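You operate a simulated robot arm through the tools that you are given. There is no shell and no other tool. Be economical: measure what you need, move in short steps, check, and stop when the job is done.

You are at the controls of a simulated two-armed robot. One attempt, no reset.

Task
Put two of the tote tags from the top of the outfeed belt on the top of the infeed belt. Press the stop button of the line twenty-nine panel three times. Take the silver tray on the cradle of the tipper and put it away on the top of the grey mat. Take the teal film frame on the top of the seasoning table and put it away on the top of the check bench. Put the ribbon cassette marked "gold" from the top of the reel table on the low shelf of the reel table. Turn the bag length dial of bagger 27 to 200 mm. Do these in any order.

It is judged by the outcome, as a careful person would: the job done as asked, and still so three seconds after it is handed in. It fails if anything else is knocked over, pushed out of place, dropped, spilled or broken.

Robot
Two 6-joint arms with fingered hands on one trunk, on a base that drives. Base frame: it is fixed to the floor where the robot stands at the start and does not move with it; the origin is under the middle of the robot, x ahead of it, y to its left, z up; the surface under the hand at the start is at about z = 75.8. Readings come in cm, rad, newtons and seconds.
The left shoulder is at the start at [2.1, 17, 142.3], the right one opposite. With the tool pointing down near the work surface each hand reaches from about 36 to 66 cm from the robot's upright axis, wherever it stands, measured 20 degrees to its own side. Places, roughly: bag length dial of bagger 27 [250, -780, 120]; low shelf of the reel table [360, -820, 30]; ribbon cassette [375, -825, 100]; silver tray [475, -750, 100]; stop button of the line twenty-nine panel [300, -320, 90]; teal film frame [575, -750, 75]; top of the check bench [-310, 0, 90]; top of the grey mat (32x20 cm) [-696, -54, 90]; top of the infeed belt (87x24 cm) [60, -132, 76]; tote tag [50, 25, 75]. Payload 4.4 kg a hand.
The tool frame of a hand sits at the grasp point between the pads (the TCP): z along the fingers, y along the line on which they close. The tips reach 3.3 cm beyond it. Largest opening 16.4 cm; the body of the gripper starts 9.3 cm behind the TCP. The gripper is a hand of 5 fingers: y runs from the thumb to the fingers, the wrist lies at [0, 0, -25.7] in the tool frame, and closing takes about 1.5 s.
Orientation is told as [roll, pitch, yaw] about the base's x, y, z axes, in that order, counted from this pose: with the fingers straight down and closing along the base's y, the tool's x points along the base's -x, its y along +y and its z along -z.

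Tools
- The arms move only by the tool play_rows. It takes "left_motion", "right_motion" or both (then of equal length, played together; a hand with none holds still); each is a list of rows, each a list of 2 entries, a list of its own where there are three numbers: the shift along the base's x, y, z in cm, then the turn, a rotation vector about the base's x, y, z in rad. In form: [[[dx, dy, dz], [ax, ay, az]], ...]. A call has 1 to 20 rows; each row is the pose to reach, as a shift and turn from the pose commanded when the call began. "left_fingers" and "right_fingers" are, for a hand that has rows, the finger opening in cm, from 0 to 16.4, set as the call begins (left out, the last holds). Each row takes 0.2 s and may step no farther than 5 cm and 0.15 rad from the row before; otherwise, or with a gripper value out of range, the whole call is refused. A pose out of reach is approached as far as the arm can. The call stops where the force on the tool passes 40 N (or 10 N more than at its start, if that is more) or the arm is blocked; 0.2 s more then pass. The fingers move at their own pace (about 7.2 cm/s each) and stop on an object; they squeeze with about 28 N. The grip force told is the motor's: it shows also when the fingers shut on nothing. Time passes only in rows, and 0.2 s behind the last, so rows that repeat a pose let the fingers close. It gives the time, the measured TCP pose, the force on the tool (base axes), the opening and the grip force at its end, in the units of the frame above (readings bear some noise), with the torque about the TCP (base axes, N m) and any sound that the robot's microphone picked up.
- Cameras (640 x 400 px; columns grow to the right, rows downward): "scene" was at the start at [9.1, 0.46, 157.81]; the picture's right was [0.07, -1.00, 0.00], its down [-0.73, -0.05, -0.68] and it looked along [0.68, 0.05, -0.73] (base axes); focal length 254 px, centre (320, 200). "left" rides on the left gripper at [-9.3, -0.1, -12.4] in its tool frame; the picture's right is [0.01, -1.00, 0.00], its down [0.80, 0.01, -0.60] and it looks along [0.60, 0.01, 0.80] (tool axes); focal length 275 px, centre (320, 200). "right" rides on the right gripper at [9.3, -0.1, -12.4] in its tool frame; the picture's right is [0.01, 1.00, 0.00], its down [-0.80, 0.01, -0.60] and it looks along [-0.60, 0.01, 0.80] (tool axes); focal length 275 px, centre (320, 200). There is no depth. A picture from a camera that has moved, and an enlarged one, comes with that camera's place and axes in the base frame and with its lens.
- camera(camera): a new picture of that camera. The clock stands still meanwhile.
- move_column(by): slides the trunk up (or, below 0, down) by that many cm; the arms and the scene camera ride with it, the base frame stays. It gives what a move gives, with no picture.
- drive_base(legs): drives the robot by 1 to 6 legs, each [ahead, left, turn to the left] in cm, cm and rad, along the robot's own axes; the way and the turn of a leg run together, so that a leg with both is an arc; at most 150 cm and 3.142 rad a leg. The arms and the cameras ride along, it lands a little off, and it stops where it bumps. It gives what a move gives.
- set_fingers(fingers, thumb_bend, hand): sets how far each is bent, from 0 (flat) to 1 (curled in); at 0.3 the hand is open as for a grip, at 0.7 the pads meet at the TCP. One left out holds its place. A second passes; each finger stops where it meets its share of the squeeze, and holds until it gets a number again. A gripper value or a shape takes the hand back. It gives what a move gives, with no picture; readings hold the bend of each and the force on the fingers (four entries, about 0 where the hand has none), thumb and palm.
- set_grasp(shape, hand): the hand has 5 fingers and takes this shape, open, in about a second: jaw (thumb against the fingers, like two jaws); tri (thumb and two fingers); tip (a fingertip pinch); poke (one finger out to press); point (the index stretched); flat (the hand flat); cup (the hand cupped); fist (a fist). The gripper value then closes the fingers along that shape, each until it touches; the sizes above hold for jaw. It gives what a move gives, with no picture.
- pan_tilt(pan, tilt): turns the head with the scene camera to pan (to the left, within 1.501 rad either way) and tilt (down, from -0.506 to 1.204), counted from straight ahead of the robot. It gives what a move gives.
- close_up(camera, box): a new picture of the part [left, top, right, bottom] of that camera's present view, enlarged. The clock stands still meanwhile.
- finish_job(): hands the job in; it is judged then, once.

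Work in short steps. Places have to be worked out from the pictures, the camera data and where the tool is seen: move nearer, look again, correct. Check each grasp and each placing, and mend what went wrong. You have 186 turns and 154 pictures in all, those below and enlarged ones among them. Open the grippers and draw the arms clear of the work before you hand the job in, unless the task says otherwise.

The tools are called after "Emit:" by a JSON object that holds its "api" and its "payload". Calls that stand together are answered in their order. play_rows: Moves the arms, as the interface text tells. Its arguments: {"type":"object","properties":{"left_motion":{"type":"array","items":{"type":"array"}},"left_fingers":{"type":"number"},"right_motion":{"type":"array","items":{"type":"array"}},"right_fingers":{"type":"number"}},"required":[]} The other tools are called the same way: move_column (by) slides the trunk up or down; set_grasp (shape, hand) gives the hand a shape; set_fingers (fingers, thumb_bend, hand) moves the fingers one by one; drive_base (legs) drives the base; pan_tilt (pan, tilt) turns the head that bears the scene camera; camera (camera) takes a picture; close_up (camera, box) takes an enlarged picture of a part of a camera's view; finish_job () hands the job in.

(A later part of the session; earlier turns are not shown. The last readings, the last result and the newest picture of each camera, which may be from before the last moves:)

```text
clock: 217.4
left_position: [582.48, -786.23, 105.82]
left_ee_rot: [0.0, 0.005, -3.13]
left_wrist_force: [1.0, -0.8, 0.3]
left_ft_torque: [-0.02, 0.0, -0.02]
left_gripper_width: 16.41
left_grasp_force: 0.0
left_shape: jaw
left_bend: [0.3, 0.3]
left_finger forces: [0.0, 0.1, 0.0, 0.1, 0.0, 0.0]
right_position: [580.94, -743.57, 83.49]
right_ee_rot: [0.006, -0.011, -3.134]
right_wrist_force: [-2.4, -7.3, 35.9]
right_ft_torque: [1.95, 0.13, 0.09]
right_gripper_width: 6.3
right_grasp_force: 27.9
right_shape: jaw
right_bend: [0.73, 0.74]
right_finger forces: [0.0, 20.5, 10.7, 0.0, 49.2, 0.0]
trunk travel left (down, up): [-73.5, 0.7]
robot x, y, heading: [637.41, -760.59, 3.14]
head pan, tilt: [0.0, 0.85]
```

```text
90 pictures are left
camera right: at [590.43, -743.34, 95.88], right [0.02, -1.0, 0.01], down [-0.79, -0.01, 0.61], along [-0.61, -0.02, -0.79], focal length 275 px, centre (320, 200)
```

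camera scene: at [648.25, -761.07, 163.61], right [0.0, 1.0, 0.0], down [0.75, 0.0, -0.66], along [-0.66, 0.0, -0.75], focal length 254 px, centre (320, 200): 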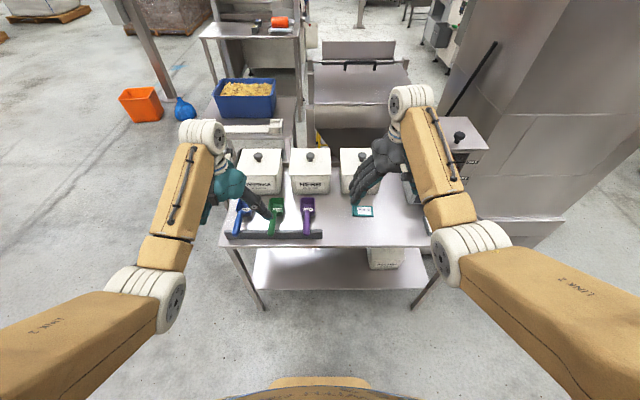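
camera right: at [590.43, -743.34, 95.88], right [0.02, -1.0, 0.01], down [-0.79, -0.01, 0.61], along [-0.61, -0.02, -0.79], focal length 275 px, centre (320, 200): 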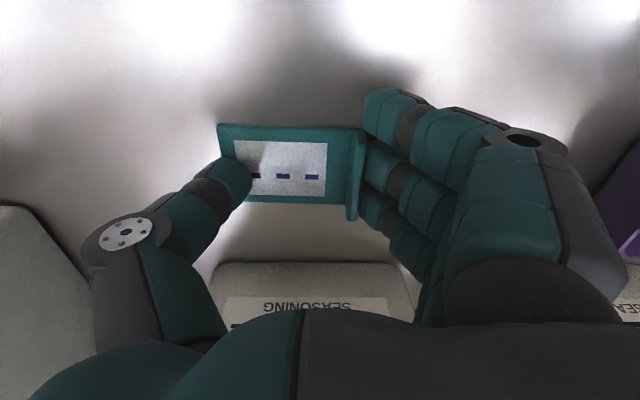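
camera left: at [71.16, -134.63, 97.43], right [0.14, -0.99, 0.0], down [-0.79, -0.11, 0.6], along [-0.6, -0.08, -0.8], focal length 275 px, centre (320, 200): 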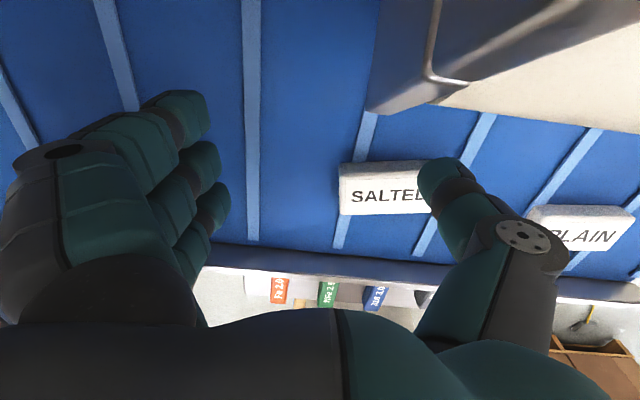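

The thumb rode up on top of the plate, so this grip is poor. I release, and will instead pinch the raised lip on the −y side.

Emit:
{"api": "play_rows", "payload": {"right_motion": [[[0, 0, 0.3], [0, 0, 0]], [[0, 0, 0.5], [0, 0, 0]], [[0, 0, 1], [0, 0, 0]], [[0, 0, 3], [0, 0, 0]], [[0, 0, 6], [0, 0, 0]], [[0, 0, 6], [0, 0, 0]]], "right_fingers": 13}}

Emit:
{"api": "play_rows", "payload": {"right_motion": [[[0, 0, 0], [0, 0, 0]], [[0, 0, 0], [0, 0, 0]], [[0, 0, 0], [0, 0, 0]], [[0, 0, 0], [0, 0, 0]]], "right_fingers": 6}}

Emit:
{"api": "camera", "payload": {"camera": "right"}}

```text
clock: 218.8
left_position: [582.19, -786.08, 105.55]
left_ee_rot: [0.0, 0.006, -3.13]
left_wrist_force: [-0.5, 0.1, 0.5]
left_ft_torque: [-0.02, 0.01, 0.01]
left_gripper_width: 16.43
left_grasp_force: 0.1
left_shape: jaw
left_bend: [0.3, 0.3]
left_finger forces: [0.0, 0.0, 0.0, 0.0, 0.0, 0.1]
right_position: [581.01, -743.45, 89.08]
right_ee_rot: [0.007, 0.001, -3.135]
right_wrist_force: [0.0, 1.0, 0.3]
right_ft_torque: [0.0, -0.01, 0.01]
right_gripper_width: 12.97
right_grasp_force: 0.0
right_shape: jaw
right_bend: [0.59, 0.59]
right_finger forces: [0.1, 0.1, 0.0, 0.1, 0.0, 0.0]
trunk travel left (down, up): [-73.5, 0.7]
robot x, y, heading: [637.81, -760.63, 3.136]
head pan, tilt: [0.0, 0.85]
```

```text
clock: 219.8
left_position: [582.26, -785.97, 105.62]
left_ee_rot: [0.0, 0.006, -3.132]
left_wrist_force: [0.3, 0.2, -0.1]
left_ft_torque: [-0.01, 0.03, 0.01]
left_gripper_width: 16.41
left_grasp_force: 0.0
left_shape: jaw
left_bend: [0.3, 0.3]
left_finger forces: [0.0, 0.0, 0.1, 0.0, 0.1, 0.0]
right_position: [581.0, -743.38, 89.15]
right_ee_rot: [0.007, -0.001, -3.137]
right_wrist_force: [-0.9, 0.0, 0.0]
right_ft_torque: [0.02, 0.02, 0.0]
right_gripper_width: 6.1
right_grasp_force: 0.1
right_shape: jaw
right_bend: [0.73, 0.75]
right_finger forces: [0.0, 0.1, 0.0, 0.1, 0.1, 0.1]
trunk travel left (down, up): [-73.5, 0.7]
robot x, y, heading: [637.34, -761.04, 3.141]
head pan, tilt: [0.0, 0.85]
```

```text
89 pictures are left
camera right: at [590.42, -743.18, 101.55], right [0.02, -1.0, 0.01], down [-0.8, -0.01, 0.6], along [-0.6, -0.02, -0.8], focal length 275 px, centre (320, 200)
```

right: 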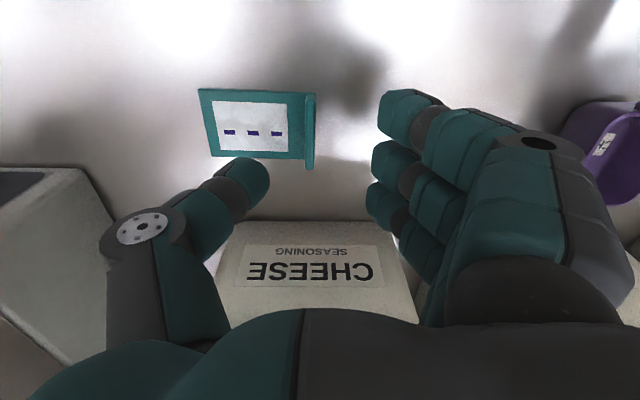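

Let me zoom in on the lip to judge its height.

Emit:
{"api": "close_up", "payload": {"camera": "right", "box": [180, 70, 340, 190]}}

```text
3.33 times, centred on (260, 130) of right
camera zoom: at [590.42, -743.18, 101.55], right [0.02, -1.0, 0.01], down [-0.8, -0.01, 0.6], along [-0.6, -0.02, -0.8], focal length 918 px, centre (520, 433)
```

zoom: 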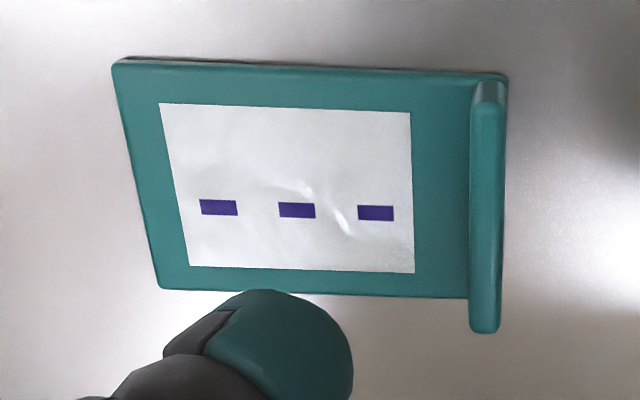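

The lip is about 1.3 cm high and 0.8 cm thick at about [581.5, −742.9]. I lower to TCP z≈84.2 with 5 cm opening and close on it.

Emit:
{"api": "play_rows", "payload": {"right_motion": [[[0.2, 0.3, -2], [0, 0, 0]], [[0.2, 0.3, -4], [0, 0, 0]], [[0.2, 0.3, -5], [0, 0, 0]], [[0.2, 0.3, -5], [0, 0, 0]]], "right_fingers": 4.5}}

Emit:
{"api": "play_rows", "payload": {"right_motion": [[[0, 0, 0], [0, 0, 0]], [[0, 0, 0], [0, 0, 0]], [[0, 0, 0], [0, 0, 0]], [[0, 0, 0], [0, 0, 0]]], "right_fingers": 0}}

Emit:
{"api": "camera", "payload": {"camera": "right"}}

```text
clock: 220.8
left_position: [582.17, -785.93, 105.76]
left_ee_rot: [0.0, 0.007, -3.132]
left_wrist_force: [0.3, 1.5, -0.3]
left_ft_torque: [0.04, -0.01, -0.01]
left_gripper_width: 16.41
left_grasp_force: 0.1
left_shape: jaw
left_bend: [0.3, 0.3]
left_finger forces: [0.0, 0.0, 0.0, 0.0, 0.0, 0.0]
right_position: [581.31, -743.09, 84.2]
right_ee_rot: [0.008, -0.001, -3.136]
right_wrist_force: [-0.4, 0.7, 1.0]
right_ft_torque: [-0.01, -0.03, 0.0]
right_gripper_width: 4.57
right_grasp_force: 0.1
right_shape: jaw
right_bend: [0.73, 0.76]
right_finger forces: [0.1, 0.0, 0.1, 0.0, 0.1, 0.0]
trunk travel left (down, up): [-73.5, 0.7]
robot x, y, heading: [637.65, -761.3, 3.14]
head pan, tilt: [0.0, 0.85]
```

```text
clock: 221.8
left_position: [582.23, -785.96, 105.66]
left_ee_rot: [0.001, 0.007, -3.13]
left_wrist_force: [0.0, 0.2, -1.3]
left_ft_torque: [0.04, 0.0, 0.04]
left_gripper_width: 16.38
left_grasp_force: 0.0
left_shape: jaw
left_bend: [0.3, 0.3]
left_finger forces: [0.0, 0.1, 0.1, 0.0, 0.1, 0.0]
right_position: [581.38, -743.13, 84.23]
right_ee_rot: [0.008, 0.0, -3.136]
right_wrist_force: [0.1, -0.2, 0.6]
right_ft_torque: [0.01, 0.0, 0.03]
right_gripper_width: 0.14
right_grasp_force: 27.8
right_shape: jaw
right_bend: [0.69, 0.71]
right_finger forces: [0.1, 12.8, 12.5, 0.0, 26.4, 0.0]
trunk travel left (down, up): [-73.5, 0.7]
robot x, y, heading: [637.08, -761.24, 3.142]
head pan, tilt: [0.0, 0.85]
```

```text
87 pictures are left
camera right: at [590.68, -742.89, 96.6], right [0.02, -1.0, 0.01], down [-0.8, -0.01, 0.6], along [-0.6, -0.02, -0.8], focal length 275 px, centre (320, 200)
```

right: 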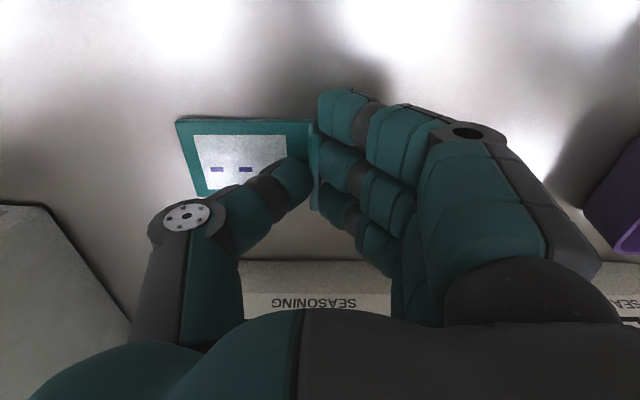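

The pinch reads closed; I test by lifting 3 cm and looking.

Emit:
{"api": "play_rows", "payload": {"right_motion": [[[0, 0, 1], [0, 0, 0]], [[0, 0, 3], [0, 0, 0]], [[0, 0, 5], [0, 0, 0]]]}}

Emit:
{"api": "camera", "payload": {"camera": "right"}}

```text
clock: 222.7
left_position: [582.22, -786.06, 105.65]
left_ee_rot: [-0.001, 0.007, -3.131]
left_wrist_force: [-1.0, 0.6, 0.0]
left_ft_torque: [-0.01, -0.01, 0.01]
left_gripper_width: 16.42
left_grasp_force: 0.1
left_shape: jaw
left_bend: [0.3, 0.3]
left_finger forces: [0.0, 0.0, 0.1, 0.1, 0.1, 0.0]
right_position: [581.49, -742.92, 89.07]
right_ee_rot: [0.007, 0.002, -3.137]
right_wrist_force: [0.6, 1.0, -0.3]
right_ft_torque: [-0.01, -0.03, -0.02]
right_gripper_width: 0.11
right_grasp_force: 27.6
right_shape: jaw
right_bend: [0.69, 0.71]
right_finger forces: [0.0, 12.8, 12.4, 0.0, 26.4, 0.0]
trunk travel left (down, up): [-73.5, 0.7]
robot x, y, heading: [637.22, -761.14, 3.138]
head pan, tilt: [0.0, 0.85]
```

```text
86 pictures are left
camera right: at [590.81, -742.72, 101.55], right [0.02, -1.0, 0.01], down [-0.8, -0.01, 0.6], along [-0.6, -0.02, -0.8], focal length 275 px, centre (320, 200)
```

right: 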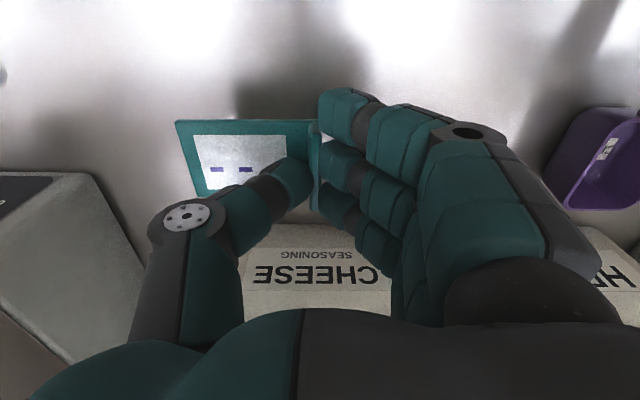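

The frame is held by its lip. I raise it clear, back off 30 cm from the table, and look toward the tipper.

Emit:
{"api": "play_rows", "payload": {"right_motion": [[[0, 0, 4], [0, 0, 0]], [[0, 0, 8], [0, 0, 0]], [[0, 0, 12], [0, 0, 0]], [[0, 0, 16], [0, 0, 0]], [[0, 0, 20], [0, 0, 0]]]}}

Emit:
{"api": "drive_base", "payload": {"legs": [[-30, 0, 0], [0, 85, 0], [110, 0, 0]]}}

Emit:
{"api": "pan_tilt", "payload": {"pan": -0.9, "tilt": 0.5}}

Emit:
{"api": "camera", "payload": {"camera": "scene"}}

```text
clock: 223.8
left_position: [582.17, -786.03, 105.66]
left_ee_rot: [0.002, 0.007, -3.131]
left_wrist_force: [-0.5, 0.8, -0.8]
left_ft_torque: [0.02, -0.02, -0.01]
left_gripper_width: 16.4
left_grasp_force: 0.2
left_shape: jaw
left_bend: [0.3, 0.3]
left_finger forces: [0.1, 0.0, 0.0, 0.0, 0.0, 0.0]
right_position: [580.0, -742.98, 107.73]
right_ee_rot: [0.008, -0.001, -3.136]
right_wrist_force: [0.6, -0.3, -0.5]
right_ft_torque: [0.0, 0.0, 0.01]
right_gripper_width: 0.1
right_grasp_force: 28.2
right_shape: jaw
right_bend: [0.69, 0.71]
right_finger forces: [0.1, 12.7, 12.5, 0.0, 26.3, 0.0]
right hand out of reach, approached as far as the arm can: row 5
trunk travel left (down, up): [-73.5, 0.7]
robot x, y, heading: [637.65, -760.98, 3.141]
head pan, tilt: [0.0, 0.85]
```

```text
clock: 235.1
left_position: [504.55, -872.35, 105.58]
left_ee_rot: [0.003, 0.007, -3.111]
left_wrist_force: [0.4, -0.3, 0.0]
left_ft_torque: [-0.04, 0.01, -0.02]
left_gripper_width: 16.4
left_grasp_force: 0.1
left_shape: jaw
left_bend: [0.3, 0.3]
left_finger forces: [0.0, 0.0, 0.1, 0.1, 0.0, 0.0]
right_position: [501.6, -829.59, 107.82]
right_ee_rot: [0.006, -0.001, -3.115]
right_wrist_force: [0.4, -0.5, -0.5]
right_ft_torque: [0.0, 0.0, -0.01]
right_gripper_width: 0.14
right_grasp_force: 27.6
right_shape: jaw
right_bend: [0.69, 0.71]
right_finger forces: [0.0, 12.6, 12.5, 0.0, 26.5, 0.0]
trunk travel left (down, up): [-73.5, 0.7]
robot x, y, heading: [559.46, -846.01, -3.12]
head pan, tilt: [0.0, 0.85]
```

```text
clock: 236.3
left_position: [504.72, -872.39, 105.7]
left_ee_rot: [0.0, 0.007, -3.111]
left_wrist_force: [-0.5, 0.5, 0.2]
left_ft_torque: [-0.01, -0.02, 0.0]
left_gripper_width: 16.44
left_grasp_force: 0.1
left_shape: jaw
left_bend: [0.3, 0.3]
left_finger forces: [0.0, 0.0, 0.0, 0.0, 0.0, 0.1]
right_position: [501.5, -829.42, 107.75]
right_ee_rot: [0.007, -0.002, -3.117]
right_wrist_force: [0.1, 0.4, -0.4]
right_ft_torque: [-0.04, -0.01, -0.01]
right_gripper_width: 0.12
right_grasp_force: 28.2
right_shape: jaw
right_bend: [0.69, 0.71]
right_finger forces: [0.0, 12.8, 12.5, 0.0, 26.6, 0.1]
trunk travel left (down, up): [-73.5, 0.7]
robot x, y, heading: [559.1, -846.22, -3.128]
head pan, tilt: [-0.901, 0.499]
```

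```text
85 pictures are left
camera scene: at [552.5, -839.27, 166.6], right [0.77, 0.64, 0.0], down [0.31, -0.37, -0.88], along [-0.56, 0.68, -0.48], focal length 254 px, centre (320, 200)
```

scene: 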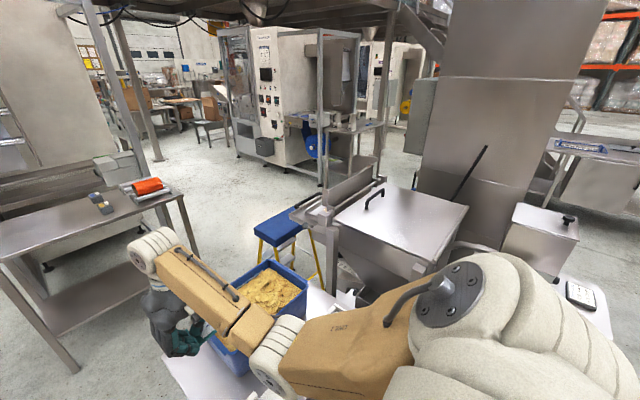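

I zoom in on the tipper area around the expected tray place.

Emit:
{"api": "close_up", "payload": {"camera": "scene", "box": [260, 150, 480, 310]}}

```text
2.50 times, centred on (370, 230) of scene
camera zoom: at [552.5, -839.27, 166.6], right [0.77, 0.64, 0.0], down [0.31, -0.37, -0.88], along [-0.56, 0.68, -0.48], focal length 635 px, centre (195, 125)
```

zoom: 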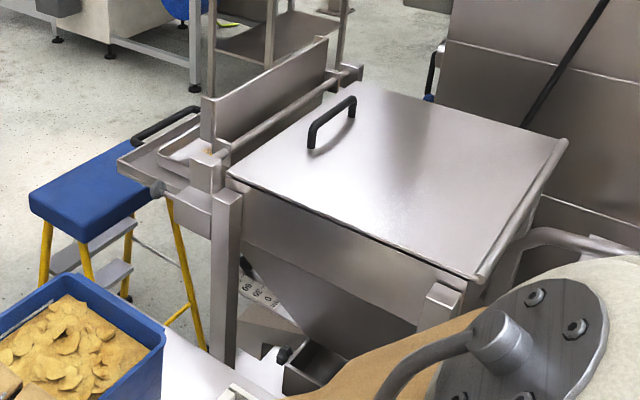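

The tray sits on a cradle on the tipper's −x side at about [472, −750]; a step stool stands NW of it, the chip-bin table SE, and the reel table around [360, −810]. I'll come in from the south between reel table and chip table: go to (434, −930) facing +y and look.

Emit:
{"api": "drive_base", "payload": {"legs": [[0, 84, 0], [125, 0, 0], [0, 0, -1.57]]}}

Emit:
{"api": "pan_tilt", "payload": {"pan": 0, "tilt": 0.4}}

Emit:
{"api": "camera", "payload": {"camera": "scene"}}

```text
clock: 250.5
left_position: [410.0, -880.23, 105.7]
left_ee_rot: [0.002, 0.009, 1.618]
left_wrist_force: [0.6, -0.5, -1.0]
left_ft_torque: [-0.02, 0.02, 0.02]
left_gripper_width: 16.38
left_grasp_force: 0.1
left_shape: jaw
left_bend: [0.3, 0.3]
left_finger forces: [0.1, 0.0, 0.0, 0.0, 0.0, 0.0]
right_position: [452.93, -876.41, 107.76]
right_ee_rot: [0.009, -0.003, 1.615]
right_wrist_force: [0.3, 0.2, -0.9]
right_ft_torque: [0.0, 0.0, 0.02]
right_gripper_width: 0.13
right_grasp_force: 28.2
right_shape: jaw
right_bend: [0.69, 0.71]
right_finger forces: [0.1, 12.5, 12.4, 0.0, 26.2, 0.1]
trunk travel left (down, up): [-73.5, 0.7]
robot x, y, heading: [437.07, -934.43, 1.606]
head pan, tilt: [-0.901, 0.499]
```

```text
clock: 251.7
left_position: [409.96, -880.17, 105.6]
left_ee_rot: [-0.001, 0.006, 1.62]
left_wrist_force: [0.4, 0.5, 0.5]
left_ft_torque: [-0.02, -0.03, -0.02]
left_gripper_width: 16.37
left_grasp_force: 0.0
left_shape: jaw
left_bend: [0.3, 0.3]
left_finger forces: [0.1, 0.0, 0.0, 0.0, 0.1, 0.0]
right_position: [452.82, -876.35, 107.77]
right_ee_rot: [0.006, -0.001, 1.615]
right_wrist_force: [0.1, 0.2, -0.1]
right_ft_torque: [-0.03, 0.05, 0.0]
right_gripper_width: 0.13
right_grasp_force: 28.4
right_shape: jaw
right_bend: [0.69, 0.71]
right_finger forces: [0.0, 12.5, 12.5, 0.0, 26.2, 0.0]
trunk travel left (down, up): [-73.5, 0.7]
robot x, y, heading: [436.93, -934.46, 1.607]
head pan, tilt: [0.0, 0.4]
```

```text
83 pictures are left
camera scene: at [436.75, -924.08, 167.52], right [1.0, 0.03, 0.0], down [0.01, -0.39, -0.92], along [-0.03, 0.92, -0.39], focal length 254 px, centre (320, 200)
```

scene: 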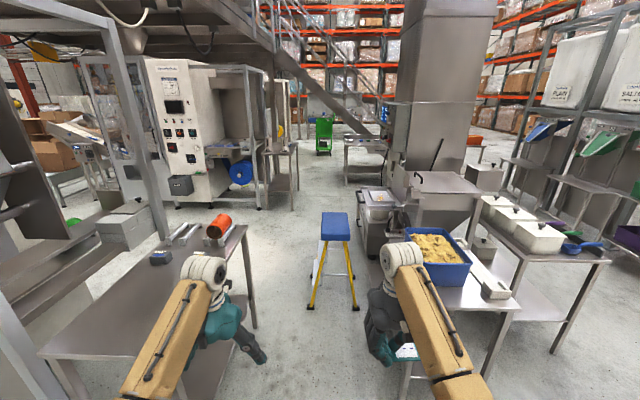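

The gap is passable: reel table right edge x≈392, chip table left edge x≈487, stool at x 424–460, y>−762. I zoom in on the tray and on the reel table items.

Emit:
{"api": "close_up", "payload": {"camera": "scene", "box": [320, 170, 440, 250]}}

Emit:
{"api": "close_up", "payload": {"camera": "scene", "box": [80, 190, 260, 310]}}

```text
5.00 times, centred on (380, 210) of scene
camera zoom: at [436.75, -924.08, 167.52], right [1.0, 0.03, 0.0], down [0.01, -0.39, -0.92], along [-0.03, 0.92, -0.39], focal length 1271 px, centre (20, 150)
```

zoom: 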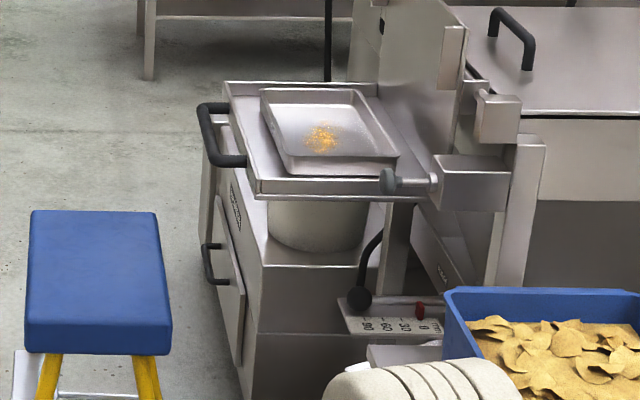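

```text
3.33 times, centred on (170, 250) of scene
camera zoom: at [436.75, -924.08, 167.52], right [1.0, 0.03, 0.0], down [0.01, -0.39, -0.92], along [-0.03, 0.92, -0.39], focal length 847 px, centre (820, 33)
```

zoom: 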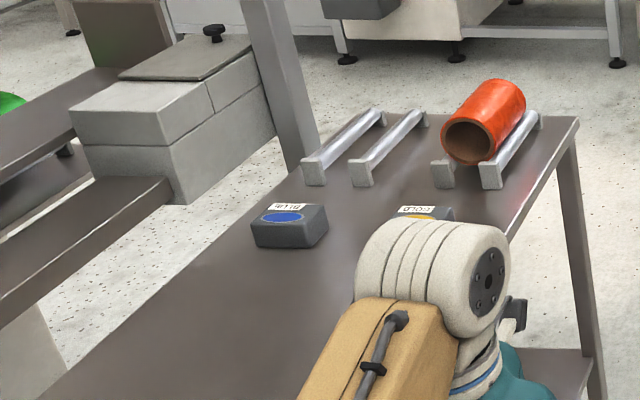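

The tray holds some seasoning powder, so it must stay level. First the GOLD cassette: it's on the reel table at about [373, −818]. I move left so the left hand lines up with it from the table's south side.

Emit:
{"api": "drive_base", "payload": {"legs": [[0, 42, -0.035]]}}

Emit:
{"api": "pan_tilt", "payload": {"pan": 0.1, "tilt": 0.75}}

Emit:
{"api": "camera", "payload": {"camera": "scene"}}

Emit:
{"api": "camera", "payload": {"camera": "left"}}

```text
clock: 253.7
left_position: [382.61, -880.11, 105.54]
left_ee_rot: [-0.007, 0.005, 1.593]
left_wrist_force: [-1.6, 0.3, -0.1]
left_ft_torque: [-0.02, -0.2, 0.03]
left_gripper_width: 16.4
left_grasp_force: 0.1
left_shape: jaw
left_bend: [0.3, 0.3]
left_finger forces: [0.0, 0.0, 0.0, 0.1, 0.0, 0.0]
right_position: [425.57, -877.49, 107.76]
right_ee_rot: [0.0, 0.001, 1.588]
right_wrist_force: [-2.3, 0.6, 0.2]
right_ft_torque: [-0.05, -0.14, 0.02]
right_gripper_width: 0.12
right_grasp_force: 27.5
right_shape: jaw
right_bend: [0.69, 0.71]
right_finger forces: [0.1, 12.6, 12.5, 0.0, 26.4, 0.0]
trunk travel left (down, up): [-73.5, 0.7]
robot x, y, heading: [408.82, -935.22, 1.582]
head pan, tilt: [0.0, 0.4]
stopped in leg 1: the robot was blocked; the commanded pose is now the measured one
```

```text
clock: 254.5
left_position: [383.46, -880.16, 105.83]
left_ee_rot: [-0.001, 0.004, 1.592]
left_wrist_force: [-0.2, 0.4, 0.1]
left_ft_torque: [-0.01, 0.03, -0.02]
left_gripper_width: 16.39
left_grasp_force: 0.0
left_shape: jaw
left_bend: [0.3, 0.3]
left_finger forces: [0.1, 0.0, 0.0, 0.0, 0.0, 0.0]
right_position: [426.26, -877.43, 107.67]
right_ee_rot: [0.005, 0.0, 1.585]
right_wrist_force: [1.6, 0.2, -0.3]
right_ft_torque: [0.06, 0.05, 0.02]
right_gripper_width: 0.12
right_grasp_force: 28.0
right_shape: jaw
right_bend: [0.69, 0.71]
right_finger forces: [0.0, 12.8, 12.5, 0.1, 26.6, 0.0]
trunk travel left (down, up): [-73.5, 0.7]
robot x, y, heading: [408.27, -934.93, 1.585]
head pan, tilt: [0.099, 0.75]
```

```text
80 pictures are left
camera scene: at [407.94, -925.77, 164.42], right [0.99, 0.11, 0.0], down [0.07, -0.68, -0.73], along [-0.08, 0.73, -0.68], focal length 254 px, centre (320, 200)
```

scene: 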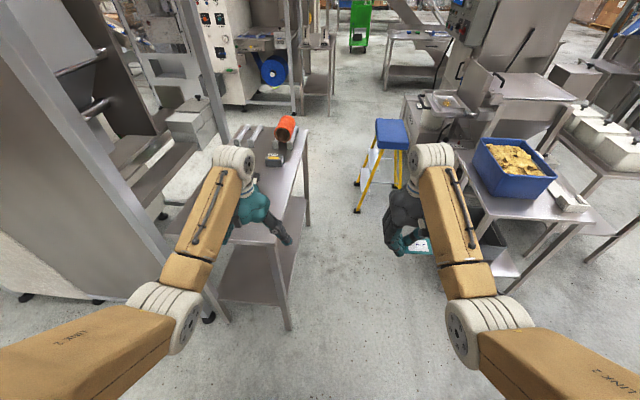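

```text
79 pictures are left
camera left: at [383.29, -870.81, 118.18], right [1.0, 0.01, 0.0], down [0.01, -0.8, 0.6], along [0.01, -0.6, -0.8], focal length 275 px, centre (320, 200)
```

left: 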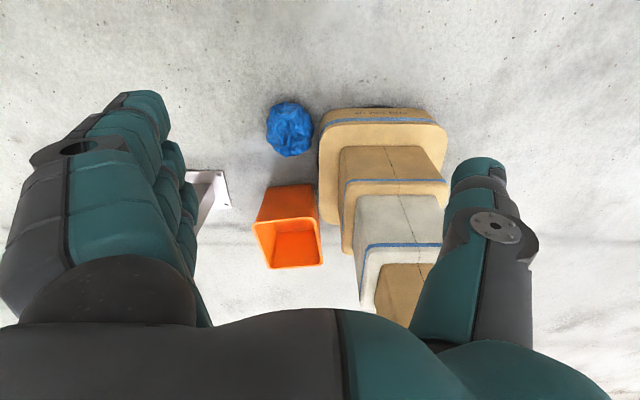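

The base touched the blue bag by its side (it seems unmoved at about [372, −917]); I move off to the right at once, then approach the reel table from its south-east corner: to (433, −890), turning left 0.7.

Emit:
{"api": "drive_base", "payload": {"legs": [[0, -25, 0], [45, 0, 0], [0, 0, 0.7]]}}

Emit:
{"api": "pan_tilt", "payload": {"pan": 0.15, "tilt": 0.8}}

Emit:
{"api": "camera", "payload": {"camera": "scene"}}

```text
clock: 260.5
left_position: [378.89, -863.64, 105.76]
left_ee_rot: [-0.005, 0.005, 2.28]
left_wrist_force: [-1.0, 1.0, -1.4]
left_ft_torque: [0.03, -0.01, -0.01]
left_gripper_width: 16.42
left_grasp_force: 0.1
left_shape: jaw
left_bend: [0.3, 0.3]
left_finger forces: [0.0, 0.0, 0.1, 0.1, 0.1, 0.0]
right_position: [410.38, -834.31, 107.72]
right_ee_rot: [0.003, -0.001, 2.271]
right_wrist_force: [1.2, -0.3, -1.4]
right_ft_torque: [0.02, 0.03, 0.0]
right_gripper_width: 0.15
right_grasp_force: 28.1
right_shape: jaw
right_bend: [0.69, 0.71]
right_finger forces: [0.0, 12.4, 12.3, 0.0, 26.1, 0.0]
trunk travel left (down, up): [-73.5, 0.7]
robot x, y, heading: [433.32, -889.96, 2.264]
head pan, tilt: [0.099, 0.75]
```

```text
clock: 261.1
left_position: [378.99, -863.63, 105.74]
left_ee_rot: [-0.002, 0.005, 2.279]
left_wrist_force: [0.2, 0.0, 0.6]
left_ft_torque: [0.0, 0.05, 0.0]
left_gripper_width: 16.37
left_grasp_force: 0.2
left_shape: jaw
left_bend: [0.3, 0.3]
left_finger forces: [0.1, 0.0, 0.0, 0.1, 0.1, 0.0]
right_position: [410.55, -834.38, 107.71]
right_ee_rot: [0.004, 0.0, 2.273]
right_wrist_force: [0.5, 0.4, 0.2]
right_ft_torque: [0.01, 0.01, 0.02]
right_gripper_width: 0.13
right_grasp_force: 28.5
right_shape: jaw
right_bend: [0.69, 0.71]
right_finger forces: [0.1, 12.4, 12.4, 0.1, 26.2, 0.1]
trunk travel left (down, up): [-73.5, 0.7]
robot x, y, heading: [433.19, -889.87, 2.27]
head pan, tilt: [0.15, 0.799]
```

```text
78 pictures are left
camera scene: at [426.75, -883.83, 164.01], right [0.66, 0.75, 0.0], down [0.54, -0.47, -0.7], along [-0.52, 0.46, -0.72], focal length 254 px, centre (320, 200)
```

scene: 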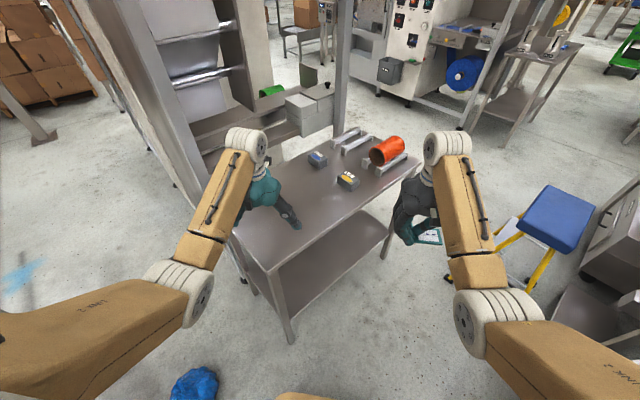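

GOLD cassette top triangulates to about [376.5, −823.8, 95.7]; the table's east edge is x≈386 and the low shelf below is open from this side. I move in to (424, −853).

Emit:
{"api": "drive_base", "payload": {"legs": [[34, -17, 0]]}}

Emit:
{"api": "camera", "payload": {"camera": "left"}}

```text
clock: 263.5
left_position: [369.79, -825.78, 105.65]
left_ee_rot: [-0.001, 0.005, 2.275]
left_wrist_force: [0.0, 0.8, 0.8]
left_ft_torque: [-0.02, -0.01, -0.01]
left_gripper_width: 16.4
left_grasp_force: 0.1
left_shape: jaw
left_bend: [0.3, 0.3]
left_finger forces: [0.0, 0.0, 0.0, 0.0, 0.1, 0.1]
right_position: [401.31, -796.9, 107.66]
right_ee_rot: [0.003, 0.0, 2.267]
right_wrist_force: [-0.4, 0.3, 0.1]
right_ft_torque: [-0.07, 0.02, 0.02]
right_gripper_width: 0.13
right_grasp_force: 27.7
right_shape: jaw
right_bend: [0.69, 0.71]
right_finger forces: [0.1, 12.4, 12.5, 0.0, 26.3, 0.1]
trunk travel left (down, up): [-73.5, 0.7]
robot x, y, heading: [423.67, -852.55, 2.259]
head pan, tilt: [0.15, 0.799]
```

```text
77 pictures are left
camera left: at [363.78, -818.79, 118.11], right [0.77, 0.64, 0.0], down [0.51, -0.62, 0.6], along [0.39, -0.46, -0.8], focal length 275 px, centre (320, 200)
```

left: 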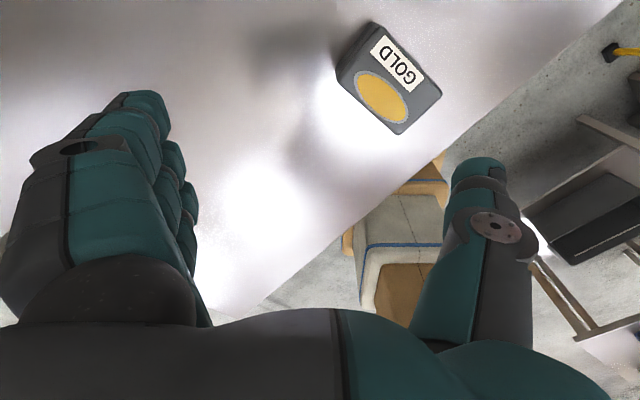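

The cassette is axis-aligned, ~9×5 cm, centre about [373, −819.8]. I turn the left hand by −0.7 so it closes along x, centre it and lower to z≈97.

Emit:
{"api": "play_rows", "payload": {"left_motion": [[[0.7, 1.3, 0], [0, 0, -0.14]], [[1.4, 2.6, 0], [0, 0, -0.28]], [[2, 3.8, 0], [0, 0, -0.42]], [[2.6, 5, 0], [0, 0, -0.56]], [[3.2, 6, 0], [0, 0, -0.7]], [[3.2, 6, -4], [0, 0, -0.7]], [[3.2, 6, -8], [0, 0, -0.7]]]}}

Emit:
{"api": "camera", "payload": {"camera": "left"}}

```text
clock: 265.1
left_position: [372.98, -819.82, 97.8]
left_ee_rot: [-0.002, 0.003, 1.572]
left_wrist_force: [-0.8, 0.6, -0.5]
left_ft_torque: [0.0, 0.01, -0.02]
left_gripper_width: 16.4
left_grasp_force: 0.1
left_shape: jaw
left_bend: [0.3, 0.3]
left_finger forces: [0.0, 0.0, 0.0, 0.0, 0.0, 0.0]
right_position: [401.39, -796.86, 107.65]
right_ee_rot: [0.004, 0.0, 2.268]
right_wrist_force: [-0.2, -0.3, 0.0]
right_ft_torque: [-0.03, 0.0, 0.0]
right_gripper_width: 0.12
right_grasp_force: 28.4
right_shape: jaw
right_bend: [0.69, 0.71]
right_finger forces: [0.0, 12.6, 12.5, 0.0, 26.3, 0.1]
trunk travel left (down, up): [-73.5, 0.7]
robot x, y, heading: [424.24, -852.4, 2.267]
head pan, tilt: [0.15, 0.799]
```

```text
76 pictures are left
camera left: at [373.12, -810.64, 110.21], right [1.0, -0.01, 0.0], down [-0.01, -0.8, 0.6], along [0.0, -0.6, -0.8], focal length 275 px, centre (320, 200)
```

left: 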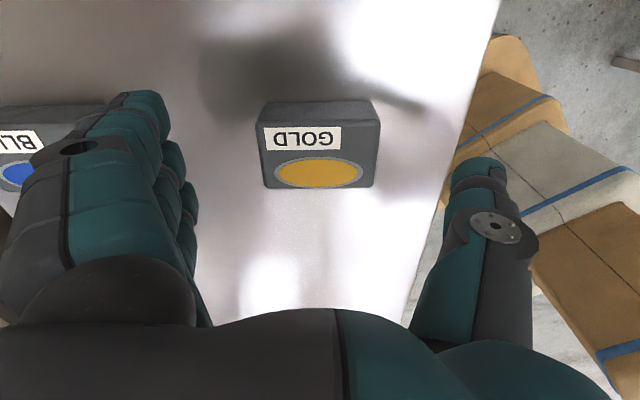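

Well centred. I lower gently to about z=92.3 with 13 cm opening, then close.

Emit:
{"api": "play_rows", "payload": {"left_motion": [[[0, 0, -2], [0, 0, 0]], [[0, 0, -4], [0, 0, 0]], [[0, 0, -5], [0, 0, 0]], [[0, 0, -5.5], [0, 0, 0]]], "left_fingers": 13}}

Emit:
{"api": "play_rows", "payload": {"left_motion": [[[0, 0, 0], [0, 0, 0]], [[0, 0, 0], [0, 0, 0]], [[0, 0, 0], [0, 0, 0]], [[0, 0, 0], [0, 0, 0]], [[0, 0, 0], [0, 0, 0]], [[0, 0, 0], [0, 0, 0]]], "left_fingers": 5}}

Emit:
{"api": "camera", "payload": {"camera": "left"}}

```text
clock: 266.1
left_position: [372.74, -820.11, 92.08]
left_ee_rot: [-0.003, 0.005, 1.574]
left_wrist_force: [0.8, 0.1, -0.5]
left_ft_torque: [0.0, 0.03, 0.02]
left_gripper_width: 13.04
left_grasp_force: 0.0
left_shape: jaw
left_bend: [0.59, 0.58]
left_finger forces: [0.0, 0.0, 0.0, 0.0, 0.0, 0.1]
right_position: [401.37, -796.99, 107.63]
right_ee_rot: [0.004, 0.0, 2.268]
right_wrist_force: [0.4, -0.5, -0.7]
right_ft_torque: [0.01, 0.03, -0.01]
right_gripper_width: 0.1
right_grasp_force: 28.0
right_shape: jaw
right_bend: [0.69, 0.71]
right_finger forces: [0.0, 12.5, 12.3, 0.0, 26.3, 0.0]
trunk travel left (down, up): [-73.5, 0.7]
robot x, y, heading: [423.84, -852.48, 2.263]
head pan, tilt: [0.15, 0.799]
```

```text
clock: 267.5
left_position: [372.78, -819.95, 92.15]
left_ee_rot: [-0.005, 0.005, 1.572]
left_wrist_force: [0.4, 0.3, 0.7]
left_ft_torque: [0.01, 0.05, -0.02]
left_gripper_width: 7.3
left_grasp_force: 28.0
left_shape: jaw
left_bend: [0.72, 0.64]
left_finger forces: [0.1, 16.5, 16.9, 0.0, 33.6, 0.0]
right_position: [401.34, -796.89, 107.85]
right_ee_rot: [0.003, -0.001, 2.267]
right_wrist_force: [0.2, -0.9, -0.2]
right_ft_torque: [-0.02, 0.0, 0.0]
right_gripper_width: 0.09
right_grasp_force: 28.2
right_shape: jaw
right_bend: [0.69, 0.71]
right_finger forces: [0.0, 12.6, 12.4, 0.1, 26.2, 0.0]
trunk travel left (down, up): [-73.5, 0.7]
robot x, y, heading: [423.85, -852.83, 2.266]
head pan, tilt: [0.15, 0.799]
```

```text
75 pictures are left
camera left: at [372.96, -810.63, 104.62], right [1.0, -0.01, 0.0], down [-0.01, -0.8, 0.6], along [0.0, -0.6, -0.8], focal length 275 px, centre (320, 200)
```

left: 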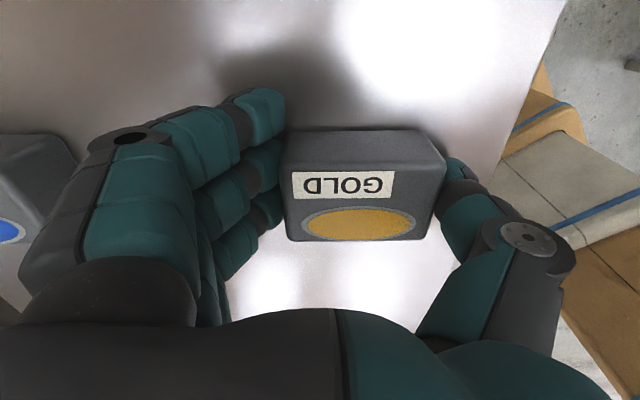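

Firm grip on GOLD. I lift it 9 cm, back the base off 44 cm out of the table's way, then lower the trunk 60 cm.

Emit:
{"api": "play_rows", "payload": {"left_motion": [[[0, 0, 1.5], [0, 0, 0]], [[0, 0, 5], [0, 0, 0]], [[0, 0, 9], [0, 0, 0]]]}}

Emit:
{"api": "drive_base", "payload": {"legs": [[-44, 0, 0]]}}

Emit:
{"api": "move_column", "payload": {"by": -60}}

Emit:
{"api": "pan_tilt", "payload": {"pan": 0.2, "tilt": 0.5}}

Emit:
{"api": "camera", "payload": {"camera": "scene"}}

```text
clock: 268.3
left_position: [373.0, -819.93, 101.29]
left_ee_rot: [-0.004, 0.006, 1.574]
left_wrist_force: [0.4, -0.3, -1.4]
left_ft_torque: [0.01, 0.02, 0.01]
left_gripper_width: 7.31
left_grasp_force: 28.1
left_shape: jaw
left_bend: [0.72, 0.64]
left_finger forces: [0.0, 16.4, 16.9, 0.0, 33.3, 0.0]
right_position: [401.31, -796.92, 107.68]
right_ee_rot: [0.003, -0.002, 2.267]
right_wrist_force: [0.9, 0.9, -0.7]
right_ft_torque: [-0.01, 0.0, -0.03]
right_gripper_width: 0.13
right_grasp_force: 27.6
right_shape: jaw
right_bend: [0.69, 0.71]
right_finger forces: [0.0, 12.5, 12.4, 0.0, 26.3, 0.0]
trunk travel left (down, up): [-73.5, 0.7]
robot x, y, heading: [423.62, -852.83, 2.26]
head pan, tilt: [0.15, 0.799]
```

```text
clock: 271.0
left_position: [400.84, -853.81, 101.33]
left_ee_rot: [-0.004, 0.004, 1.576]
left_wrist_force: [0.1, 0.2, -1.8]
left_ft_torque: [0.01, 0.04, -0.02]
left_gripper_width: 7.3
left_grasp_force: 28.2
left_shape: jaw
left_bend: [0.72, 0.64]
left_finger forces: [0.1, 16.4, 16.9, 0.0, 33.4, 0.0]
right_position: [429.14, -830.83, 107.8]
right_ee_rot: [0.002, -0.001, 2.27]
right_wrist_force: [-0.1, -0.4, 0.1]
right_ft_torque: [0.02, 0.04, 0.01]
right_gripper_width: 0.12
right_grasp_force: 28.6
right_shape: jaw
right_bend: [0.69, 0.71]
right_finger forces: [0.1, 12.5, 12.4, 0.0, 26.3, 0.0]
trunk travel left (down, up): [-73.5, 0.7]
robot x, y, heading: [452.12, -886.42, 2.263]
head pan, tilt: [0.15, 0.799]
```

```text
refused: -60 is not a number from -40 to 40
```

```text
clock: 271.8
left_position: [400.79, -853.78, 101.34]
left_ee_rot: [-0.003, 0.005, 1.576]
left_wrist_force: [0.0, -0.6, -1.6]
left_ft_torque: [0.0, 0.04, 0.01]
left_gripper_width: 7.3
left_grasp_force: 28.3
left_shape: jaw
left_bend: [0.72, 0.64]
left_finger forces: [0.1, 16.4, 16.9, 0.0, 33.2, 0.0]
right_position: [429.22, -830.71, 107.63]
right_ee_rot: [0.003, 0.0, 2.269]
right_wrist_force: [0.3, 0.9, -0.3]
right_ft_torque: [0.01, -0.02, -0.01]
right_gripper_width: 0.11
right_grasp_force: 28.0
right_shape: jaw
right_bend: [0.69, 0.71]
right_finger forces: [0.0, 12.4, 12.4, 0.0, 26.4, 0.0]
trunk travel left (down, up): [-73.5, 0.7]
robot x, y, heading: [452.08, -886.6, 2.266]
head pan, tilt: [0.201, 0.499]
```

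```text
74 pictures are left
camera scene: at [444.25, -879.88, 166.59], right [0.63, 0.78, 0.0], down [0.37, -0.3, -0.88], along [-0.68, 0.55, -0.48], focal length 254 px, centre (320, 200)
```

scene: 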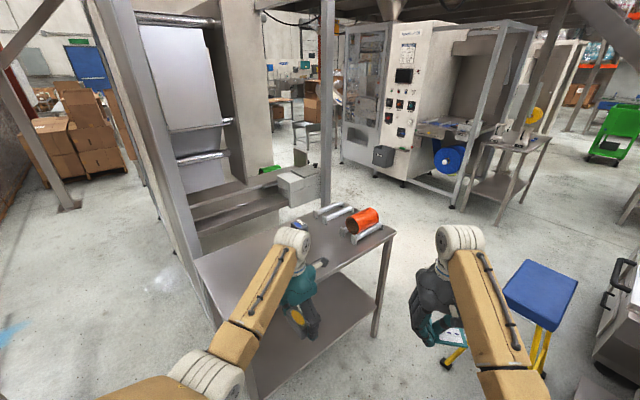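

The trunk moves at most 40 cm per call; I lower it in two moves and look.

Emit:
{"api": "move_column", "payload": {"by": -40}}

Emit:
{"api": "move_column", "payload": {"by": -21}}

Emit:
{"api": "camera", "payload": {"camera": "scene"}}

```text
clock: 275.6
left_position: [400.83, -853.76, 61.43]
left_ee_rot: [-0.001, 0.006, 1.575]
left_wrist_force: [-0.1, 0.3, -1.3]
left_ft_torque: [0.01, 0.03, -0.01]
left_gripper_width: 7.32
left_grasp_force: 27.7
left_shape: jaw
left_bend: [0.72, 0.64]
left_finger forces: [0.0, 16.4, 16.8, 0.0, 33.2, 0.0]
right_position: [430.14, -831.79, 62.81]
right_ee_rot: [0.007, 0.082, 2.267]
right_wrist_force: [0.0, 0.3, -0.3]
right_ft_torque: [-0.03, 0.03, 0.0]
right_gripper_width: 0.1
right_grasp_force: 27.6
right_shape: jaw
right_bend: [0.69, 0.71]
right_finger forces: [0.0, 12.5, 12.5, 0.1, 26.4, 0.0]
trunk travel left (down, up): [-33.5, 40.7]
robot x, y, heading: [451.84, -886.17, 2.262]
head pan, tilt: [0.201, 0.499]
```

```text
clock: 277.9
left_position: [400.83, -853.7, 40.44]
left_ee_rot: [0.001, 0.006, 1.576]
left_wrist_force: [0.6, -0.3, -1.7]
left_ft_torque: [0.01, 0.0, -0.02]
left_gripper_width: 7.31
left_grasp_force: 28.3
left_shape: jaw
left_bend: [0.72, 0.64]
left_finger forces: [0.0, 16.5, 16.9, 0.0, 33.2, 0.1]
right_position: [433.28, -835.7, 32.09]
right_ee_rot: [0.007, 0.283, 2.269]
right_wrist_force: [-0.4, 0.6, -0.7]
right_ft_torque: [-0.04, 0.05, 0.02]
right_gripper_width: 0.11
right_grasp_force: 27.7
right_shape: jaw
right_bend: [0.69, 0.71]
right_finger forces: [0.0, 12.5, 12.4, 0.1, 26.6, 0.0]
trunk travel left (down, up): [-12.5, 61.7]
robot x, y, heading: [451.79, -886.64, 2.266]
head pan, tilt: [0.201, 0.499]
```

```text
73 pictures are left
camera scene: at [437.35, -871.58, 104.84], right [0.63, 0.78, 0.0], down [0.37, -0.3, -0.88], along [-0.68, 0.55, -0.48], focal length 254 px, centre (320, 200)
```

scene: 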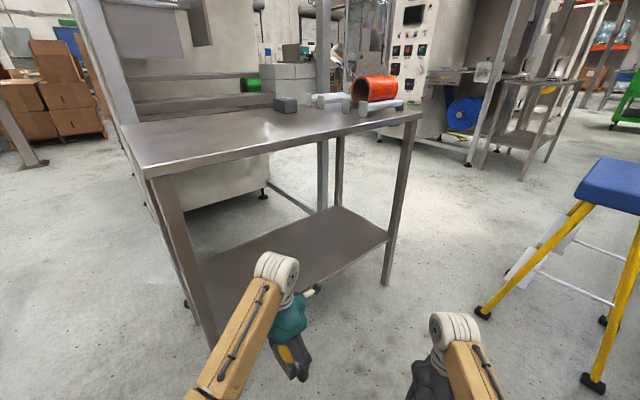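

The shelf (z≈30) is open on this side and the cassette hangs at about z 36. I drive forward 33 cm to bring the left hand about 7 cm inside the shelf edge.

Emit:
{"api": "drive_base", "payload": {"legs": [[33, 0, 0]]}}

Emit:
{"api": "camera", "payload": {"camera": "scene"}}

Emit:
{"api": "camera", "payload": {"camera": "left"}}

```text
clock: 280.1
left_position: [379.62, -828.94, 40.28]
left_ee_rot: [-0.004, 0.004, 1.579]
left_wrist_force: [0.5, -0.3, -1.0]
left_ft_torque: [-0.02, 0.02, 0.0]
left_gripper_width: 7.33
left_grasp_force: 27.8
left_shape: jaw
left_bend: [0.72, 0.64]
left_finger forces: [0.2, 16.4, 16.8, 0.0, 33.1, 0.1]
right_position: [412.0, -810.63, 32.06]
right_ee_rot: [0.007, 0.284, 2.275]
right_wrist_force: [-0.7, 0.8, -0.3]
right_ft_torque: [0.0, 0.02, -0.02]
right_gripper_width: 0.09
right_grasp_force: 28.3
right_shape: jaw
right_bend: [0.69, 0.71]
right_finger forces: [0.0, 12.5, 12.5, 0.0, 26.6, 0.0]
trunk travel left (down, up): [-12.5, 61.7]
robot x, y, heading: [430.72, -861.14, 2.271]
head pan, tilt: [0.201, 0.499]
```

```text
72 pictures are left
camera scene: at [416.23, -846.44, 104.82], right [0.62, 0.78, 0.0], down [0.37, -0.3, -0.88], along [-0.69, 0.55, -0.48], focal length 254 px, centre (320, 200)
```

scene: 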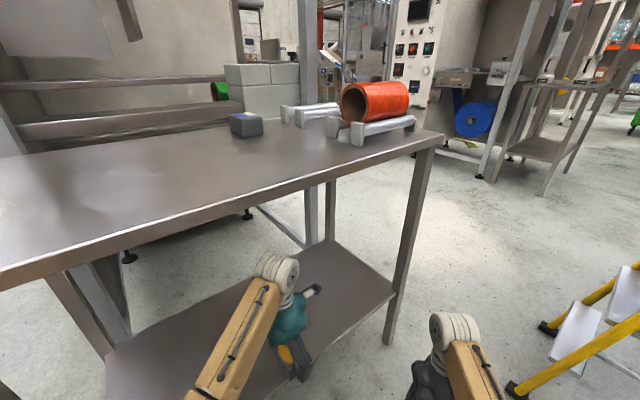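

```text
71 pictures are left
camera left: at [379.7, -819.51, 52.77], right [1.0, 0.0, 0.0], down [0.0, -0.8, 0.6], along [0.0, -0.6, -0.8], focal length 275 px, centre (320, 200)
```

left: 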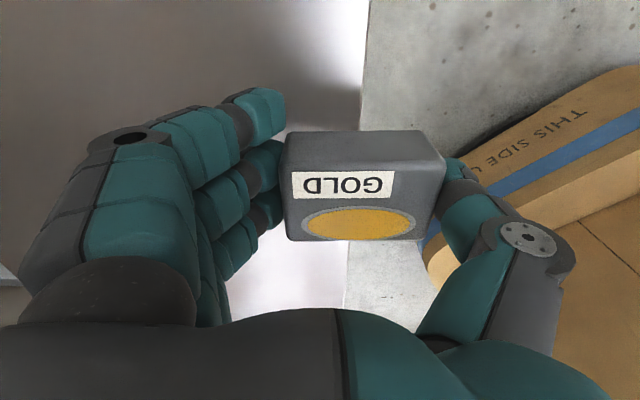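

The shelf edge is at x≈383, so I need ~9 cm more. I drive forward 10 cm and shift the hand 3 cm in −x, then lower gently.

Emit:
{"api": "drive_base", "payload": {"legs": [[10, 0, 0]]}}

Emit:
{"api": "play_rows", "payload": {"left_motion": [[[-1.5, 0, -1], [0, 0, 0]], [[-3, 0, -2], [0, 0, 0]], [[-3, 0, -3.5], [0, 0, 0]], [[-3, 0, -4.5], [0, 0, 0]]]}}

Emit:
{"api": "camera", "payload": {"camera": "left"}}

```text
clock: 281.2
left_position: [372.92, -820.8, 40.41]
left_ee_rot: [-0.003, 0.005, 1.58]
left_wrist_force: [0.0, 0.0, -1.0]
left_ft_torque: [0.03, 0.05, 0.04]
left_gripper_width: 7.32
left_grasp_force: 28.4
left_shape: jaw
left_bend: [0.72, 0.64]
left_finger forces: [0.0, 16.5, 16.8, 0.0, 33.2, 0.0]
right_position: [405.28, -802.58, 32.01]
right_ee_rot: [0.007, 0.285, 2.273]
right_wrist_force: [0.1, -0.6, -0.3]
right_ft_torque: [0.01, 0.03, -0.02]
right_gripper_width: 0.14
right_grasp_force: 27.7
right_shape: jaw
right_bend: [0.69, 0.71]
right_finger forces: [0.0, 12.6, 12.4, 0.0, 26.6, 0.1]
trunk travel left (down, up): [-12.5, 61.7]
robot x, y, heading: [424.4, -852.99, 2.269]
head pan, tilt: [0.201, 0.499]
```

```text
clock: 282.2
left_position: [369.97, -820.84, 35.79]
left_ee_rot: [-0.003, 0.008, 1.582]
left_wrist_force: [-0.4, 0.0, -1.4]
left_ft_torque: [-0.01, 0.03, 0.0]
left_gripper_width: 7.3
left_grasp_force: 28.1
left_shape: jaw
left_bend: [0.72, 0.64]
left_finger forces: [0.0, 16.4, 16.9, 0.0, 33.2, 0.0]
right_position: [405.33, -802.67, 31.93]
right_ee_rot: [0.008, 0.284, 2.272]
right_wrist_force: [0.3, 0.3, -0.9]
right_ft_torque: [0.01, 0.03, 0.01]
right_gripper_width: 0.1
right_grasp_force: 28.0
right_shape: jaw
right_bend: [0.69, 0.71]
right_finger forces: [0.1, 12.5, 12.4, 0.0, 26.7, 0.0]
trunk travel left (down, up): [-12.5, 61.7]
robot x, y, heading: [424.17, -853.19, 2.274]
head pan, tilt: [0.201, 0.499]
```

```text
70 pictures are left
camera left: at [369.96, -811.46, 48.24], right [1.0, 0.0, 0.0], down [0.0, -0.8, 0.6], along [0.0, -0.6, -0.8], focal length 275 px, centre (320, 200)
```

left: 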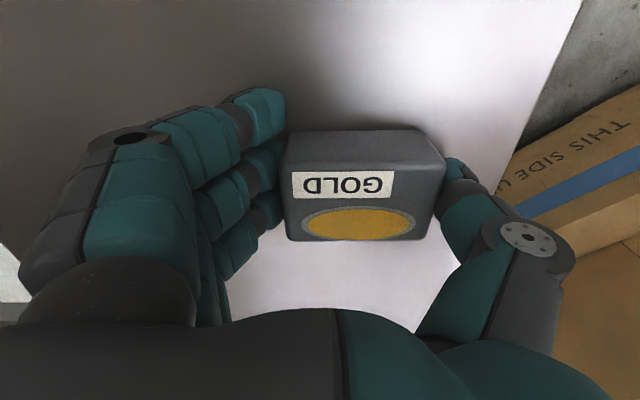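

Nearly on the shelf; I lower in small steps until contact.

Emit:
{"api": "play_rows", "payload": {"left_motion": [[[0, 0, -0.4], [0, 0, 0]], [[0, 0, -0.8], [0, 0, 0]], [[0, 0, -1.2], [0, 0, 0]]]}}

```text
clock: 283.1
left_position: [369.76, -820.59, 35.31]
left_ee_rot: [0.005, -0.003, 1.581]
left_wrist_force: [2.8, -4.5, 22.1]
left_ft_torque: [-0.13, -0.26, 0.01]
left_gripper_width: 7.29
left_grasp_force: 28.0
left_shape: jaw
left_bend: [0.72, 0.65]
left_finger forces: [0.0, 16.9, 18.3, 0.0, 38.0, 0.0]
right_position: [405.2, -802.74, 32.18]
right_ee_rot: [0.007, 0.282, 2.275]
right_wrist_force: [0.9, -0.2, -0.1]
right_ft_torque: [-0.01, 0.01, 0.0]
right_gripper_width: 0.15
right_grasp_force: 27.7
right_shape: jaw
right_bend: [0.69, 0.71]
right_finger forces: [0.0, 12.6, 12.5, 0.0, 26.8, 0.1]
trunk travel left (down, up): [-12.5, 61.7]
robot x, y, heading: [424.11, -853.69, 2.268]
head pan, tilt: [0.201, 0.499]
stopped in row 3 (left hand): the force on the tool passed its limit at 41 N (the readings are from after the stop); the commanded pose is now the measured one
```

The cassette is on the shelf. I ease up 0.3 cm, open to 13 cm, rise 6 cm (hand clear above it) and check.

Emit:
{"api": "play_rows", "payload": {"left_motion": [[[0, 0, 0.2], [0, 0, 0]], [[0, 0, 0.2], [0, 0, 0]], [[0, 0, 0.2], [0, 0, 0]], [[0, 0, 0.3], [0, 0, 0]], [[0, 0, 2], [0, 0, 0]], [[0, 0, 5], [0, 0, 0]], [[0, 0, 8], [0, 0, 0]]], "left_fingers": 13}}

Emit:
{"api": "camera", "payload": {"camera": "left"}}

```text
clock: 284.7
left_position: [369.42, -820.51, 42.28]
left_ee_rot: [0.0, 0.005, 1.582]
left_wrist_force: [0.0, -0.3, 0.0]
left_ft_torque: [-0.02, -0.03, -0.02]
left_gripper_width: 12.92
left_grasp_force: 0.0
left_shape: jaw
left_bend: [0.59, 0.59]
left_finger forces: [0.0, 0.0, 0.0, 0.0, 0.0, 0.1]
left hand out of reach, approached as far as the arm can: row 7
right_position: [405.25, -802.6, 31.99]
right_ee_rot: [0.007, 0.285, 2.275]
right_wrist_force: [-0.7, 0.7, -0.3]
right_ft_torque: [-0.01, 0.01, 0.02]
right_gripper_width: 0.1
right_grasp_force: 27.8
right_shape: jaw
right_bend: [0.69, 0.71]
right_finger forces: [0.1, 12.5, 12.3, 0.0, 26.7, 0.0]
trunk travel left (down, up): [-12.5, 61.7]
robot x, y, heading: [424.09, -852.92, 2.27]
head pan, tilt: [0.201, 0.499]
```

```text
69 pictures are left
camera left: at [369.59, -811.25, 54.79], right [1.0, 0.0, 0.0], down [0.0, -0.8, 0.6], along [0.0, -0.6, -0.8], focal length 275 px, centre (320, 200)
```

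left: 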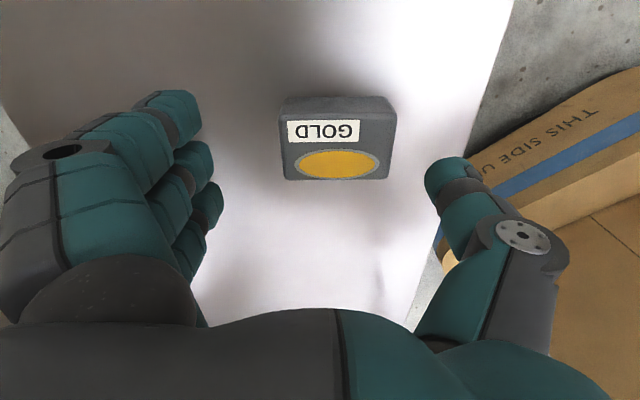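

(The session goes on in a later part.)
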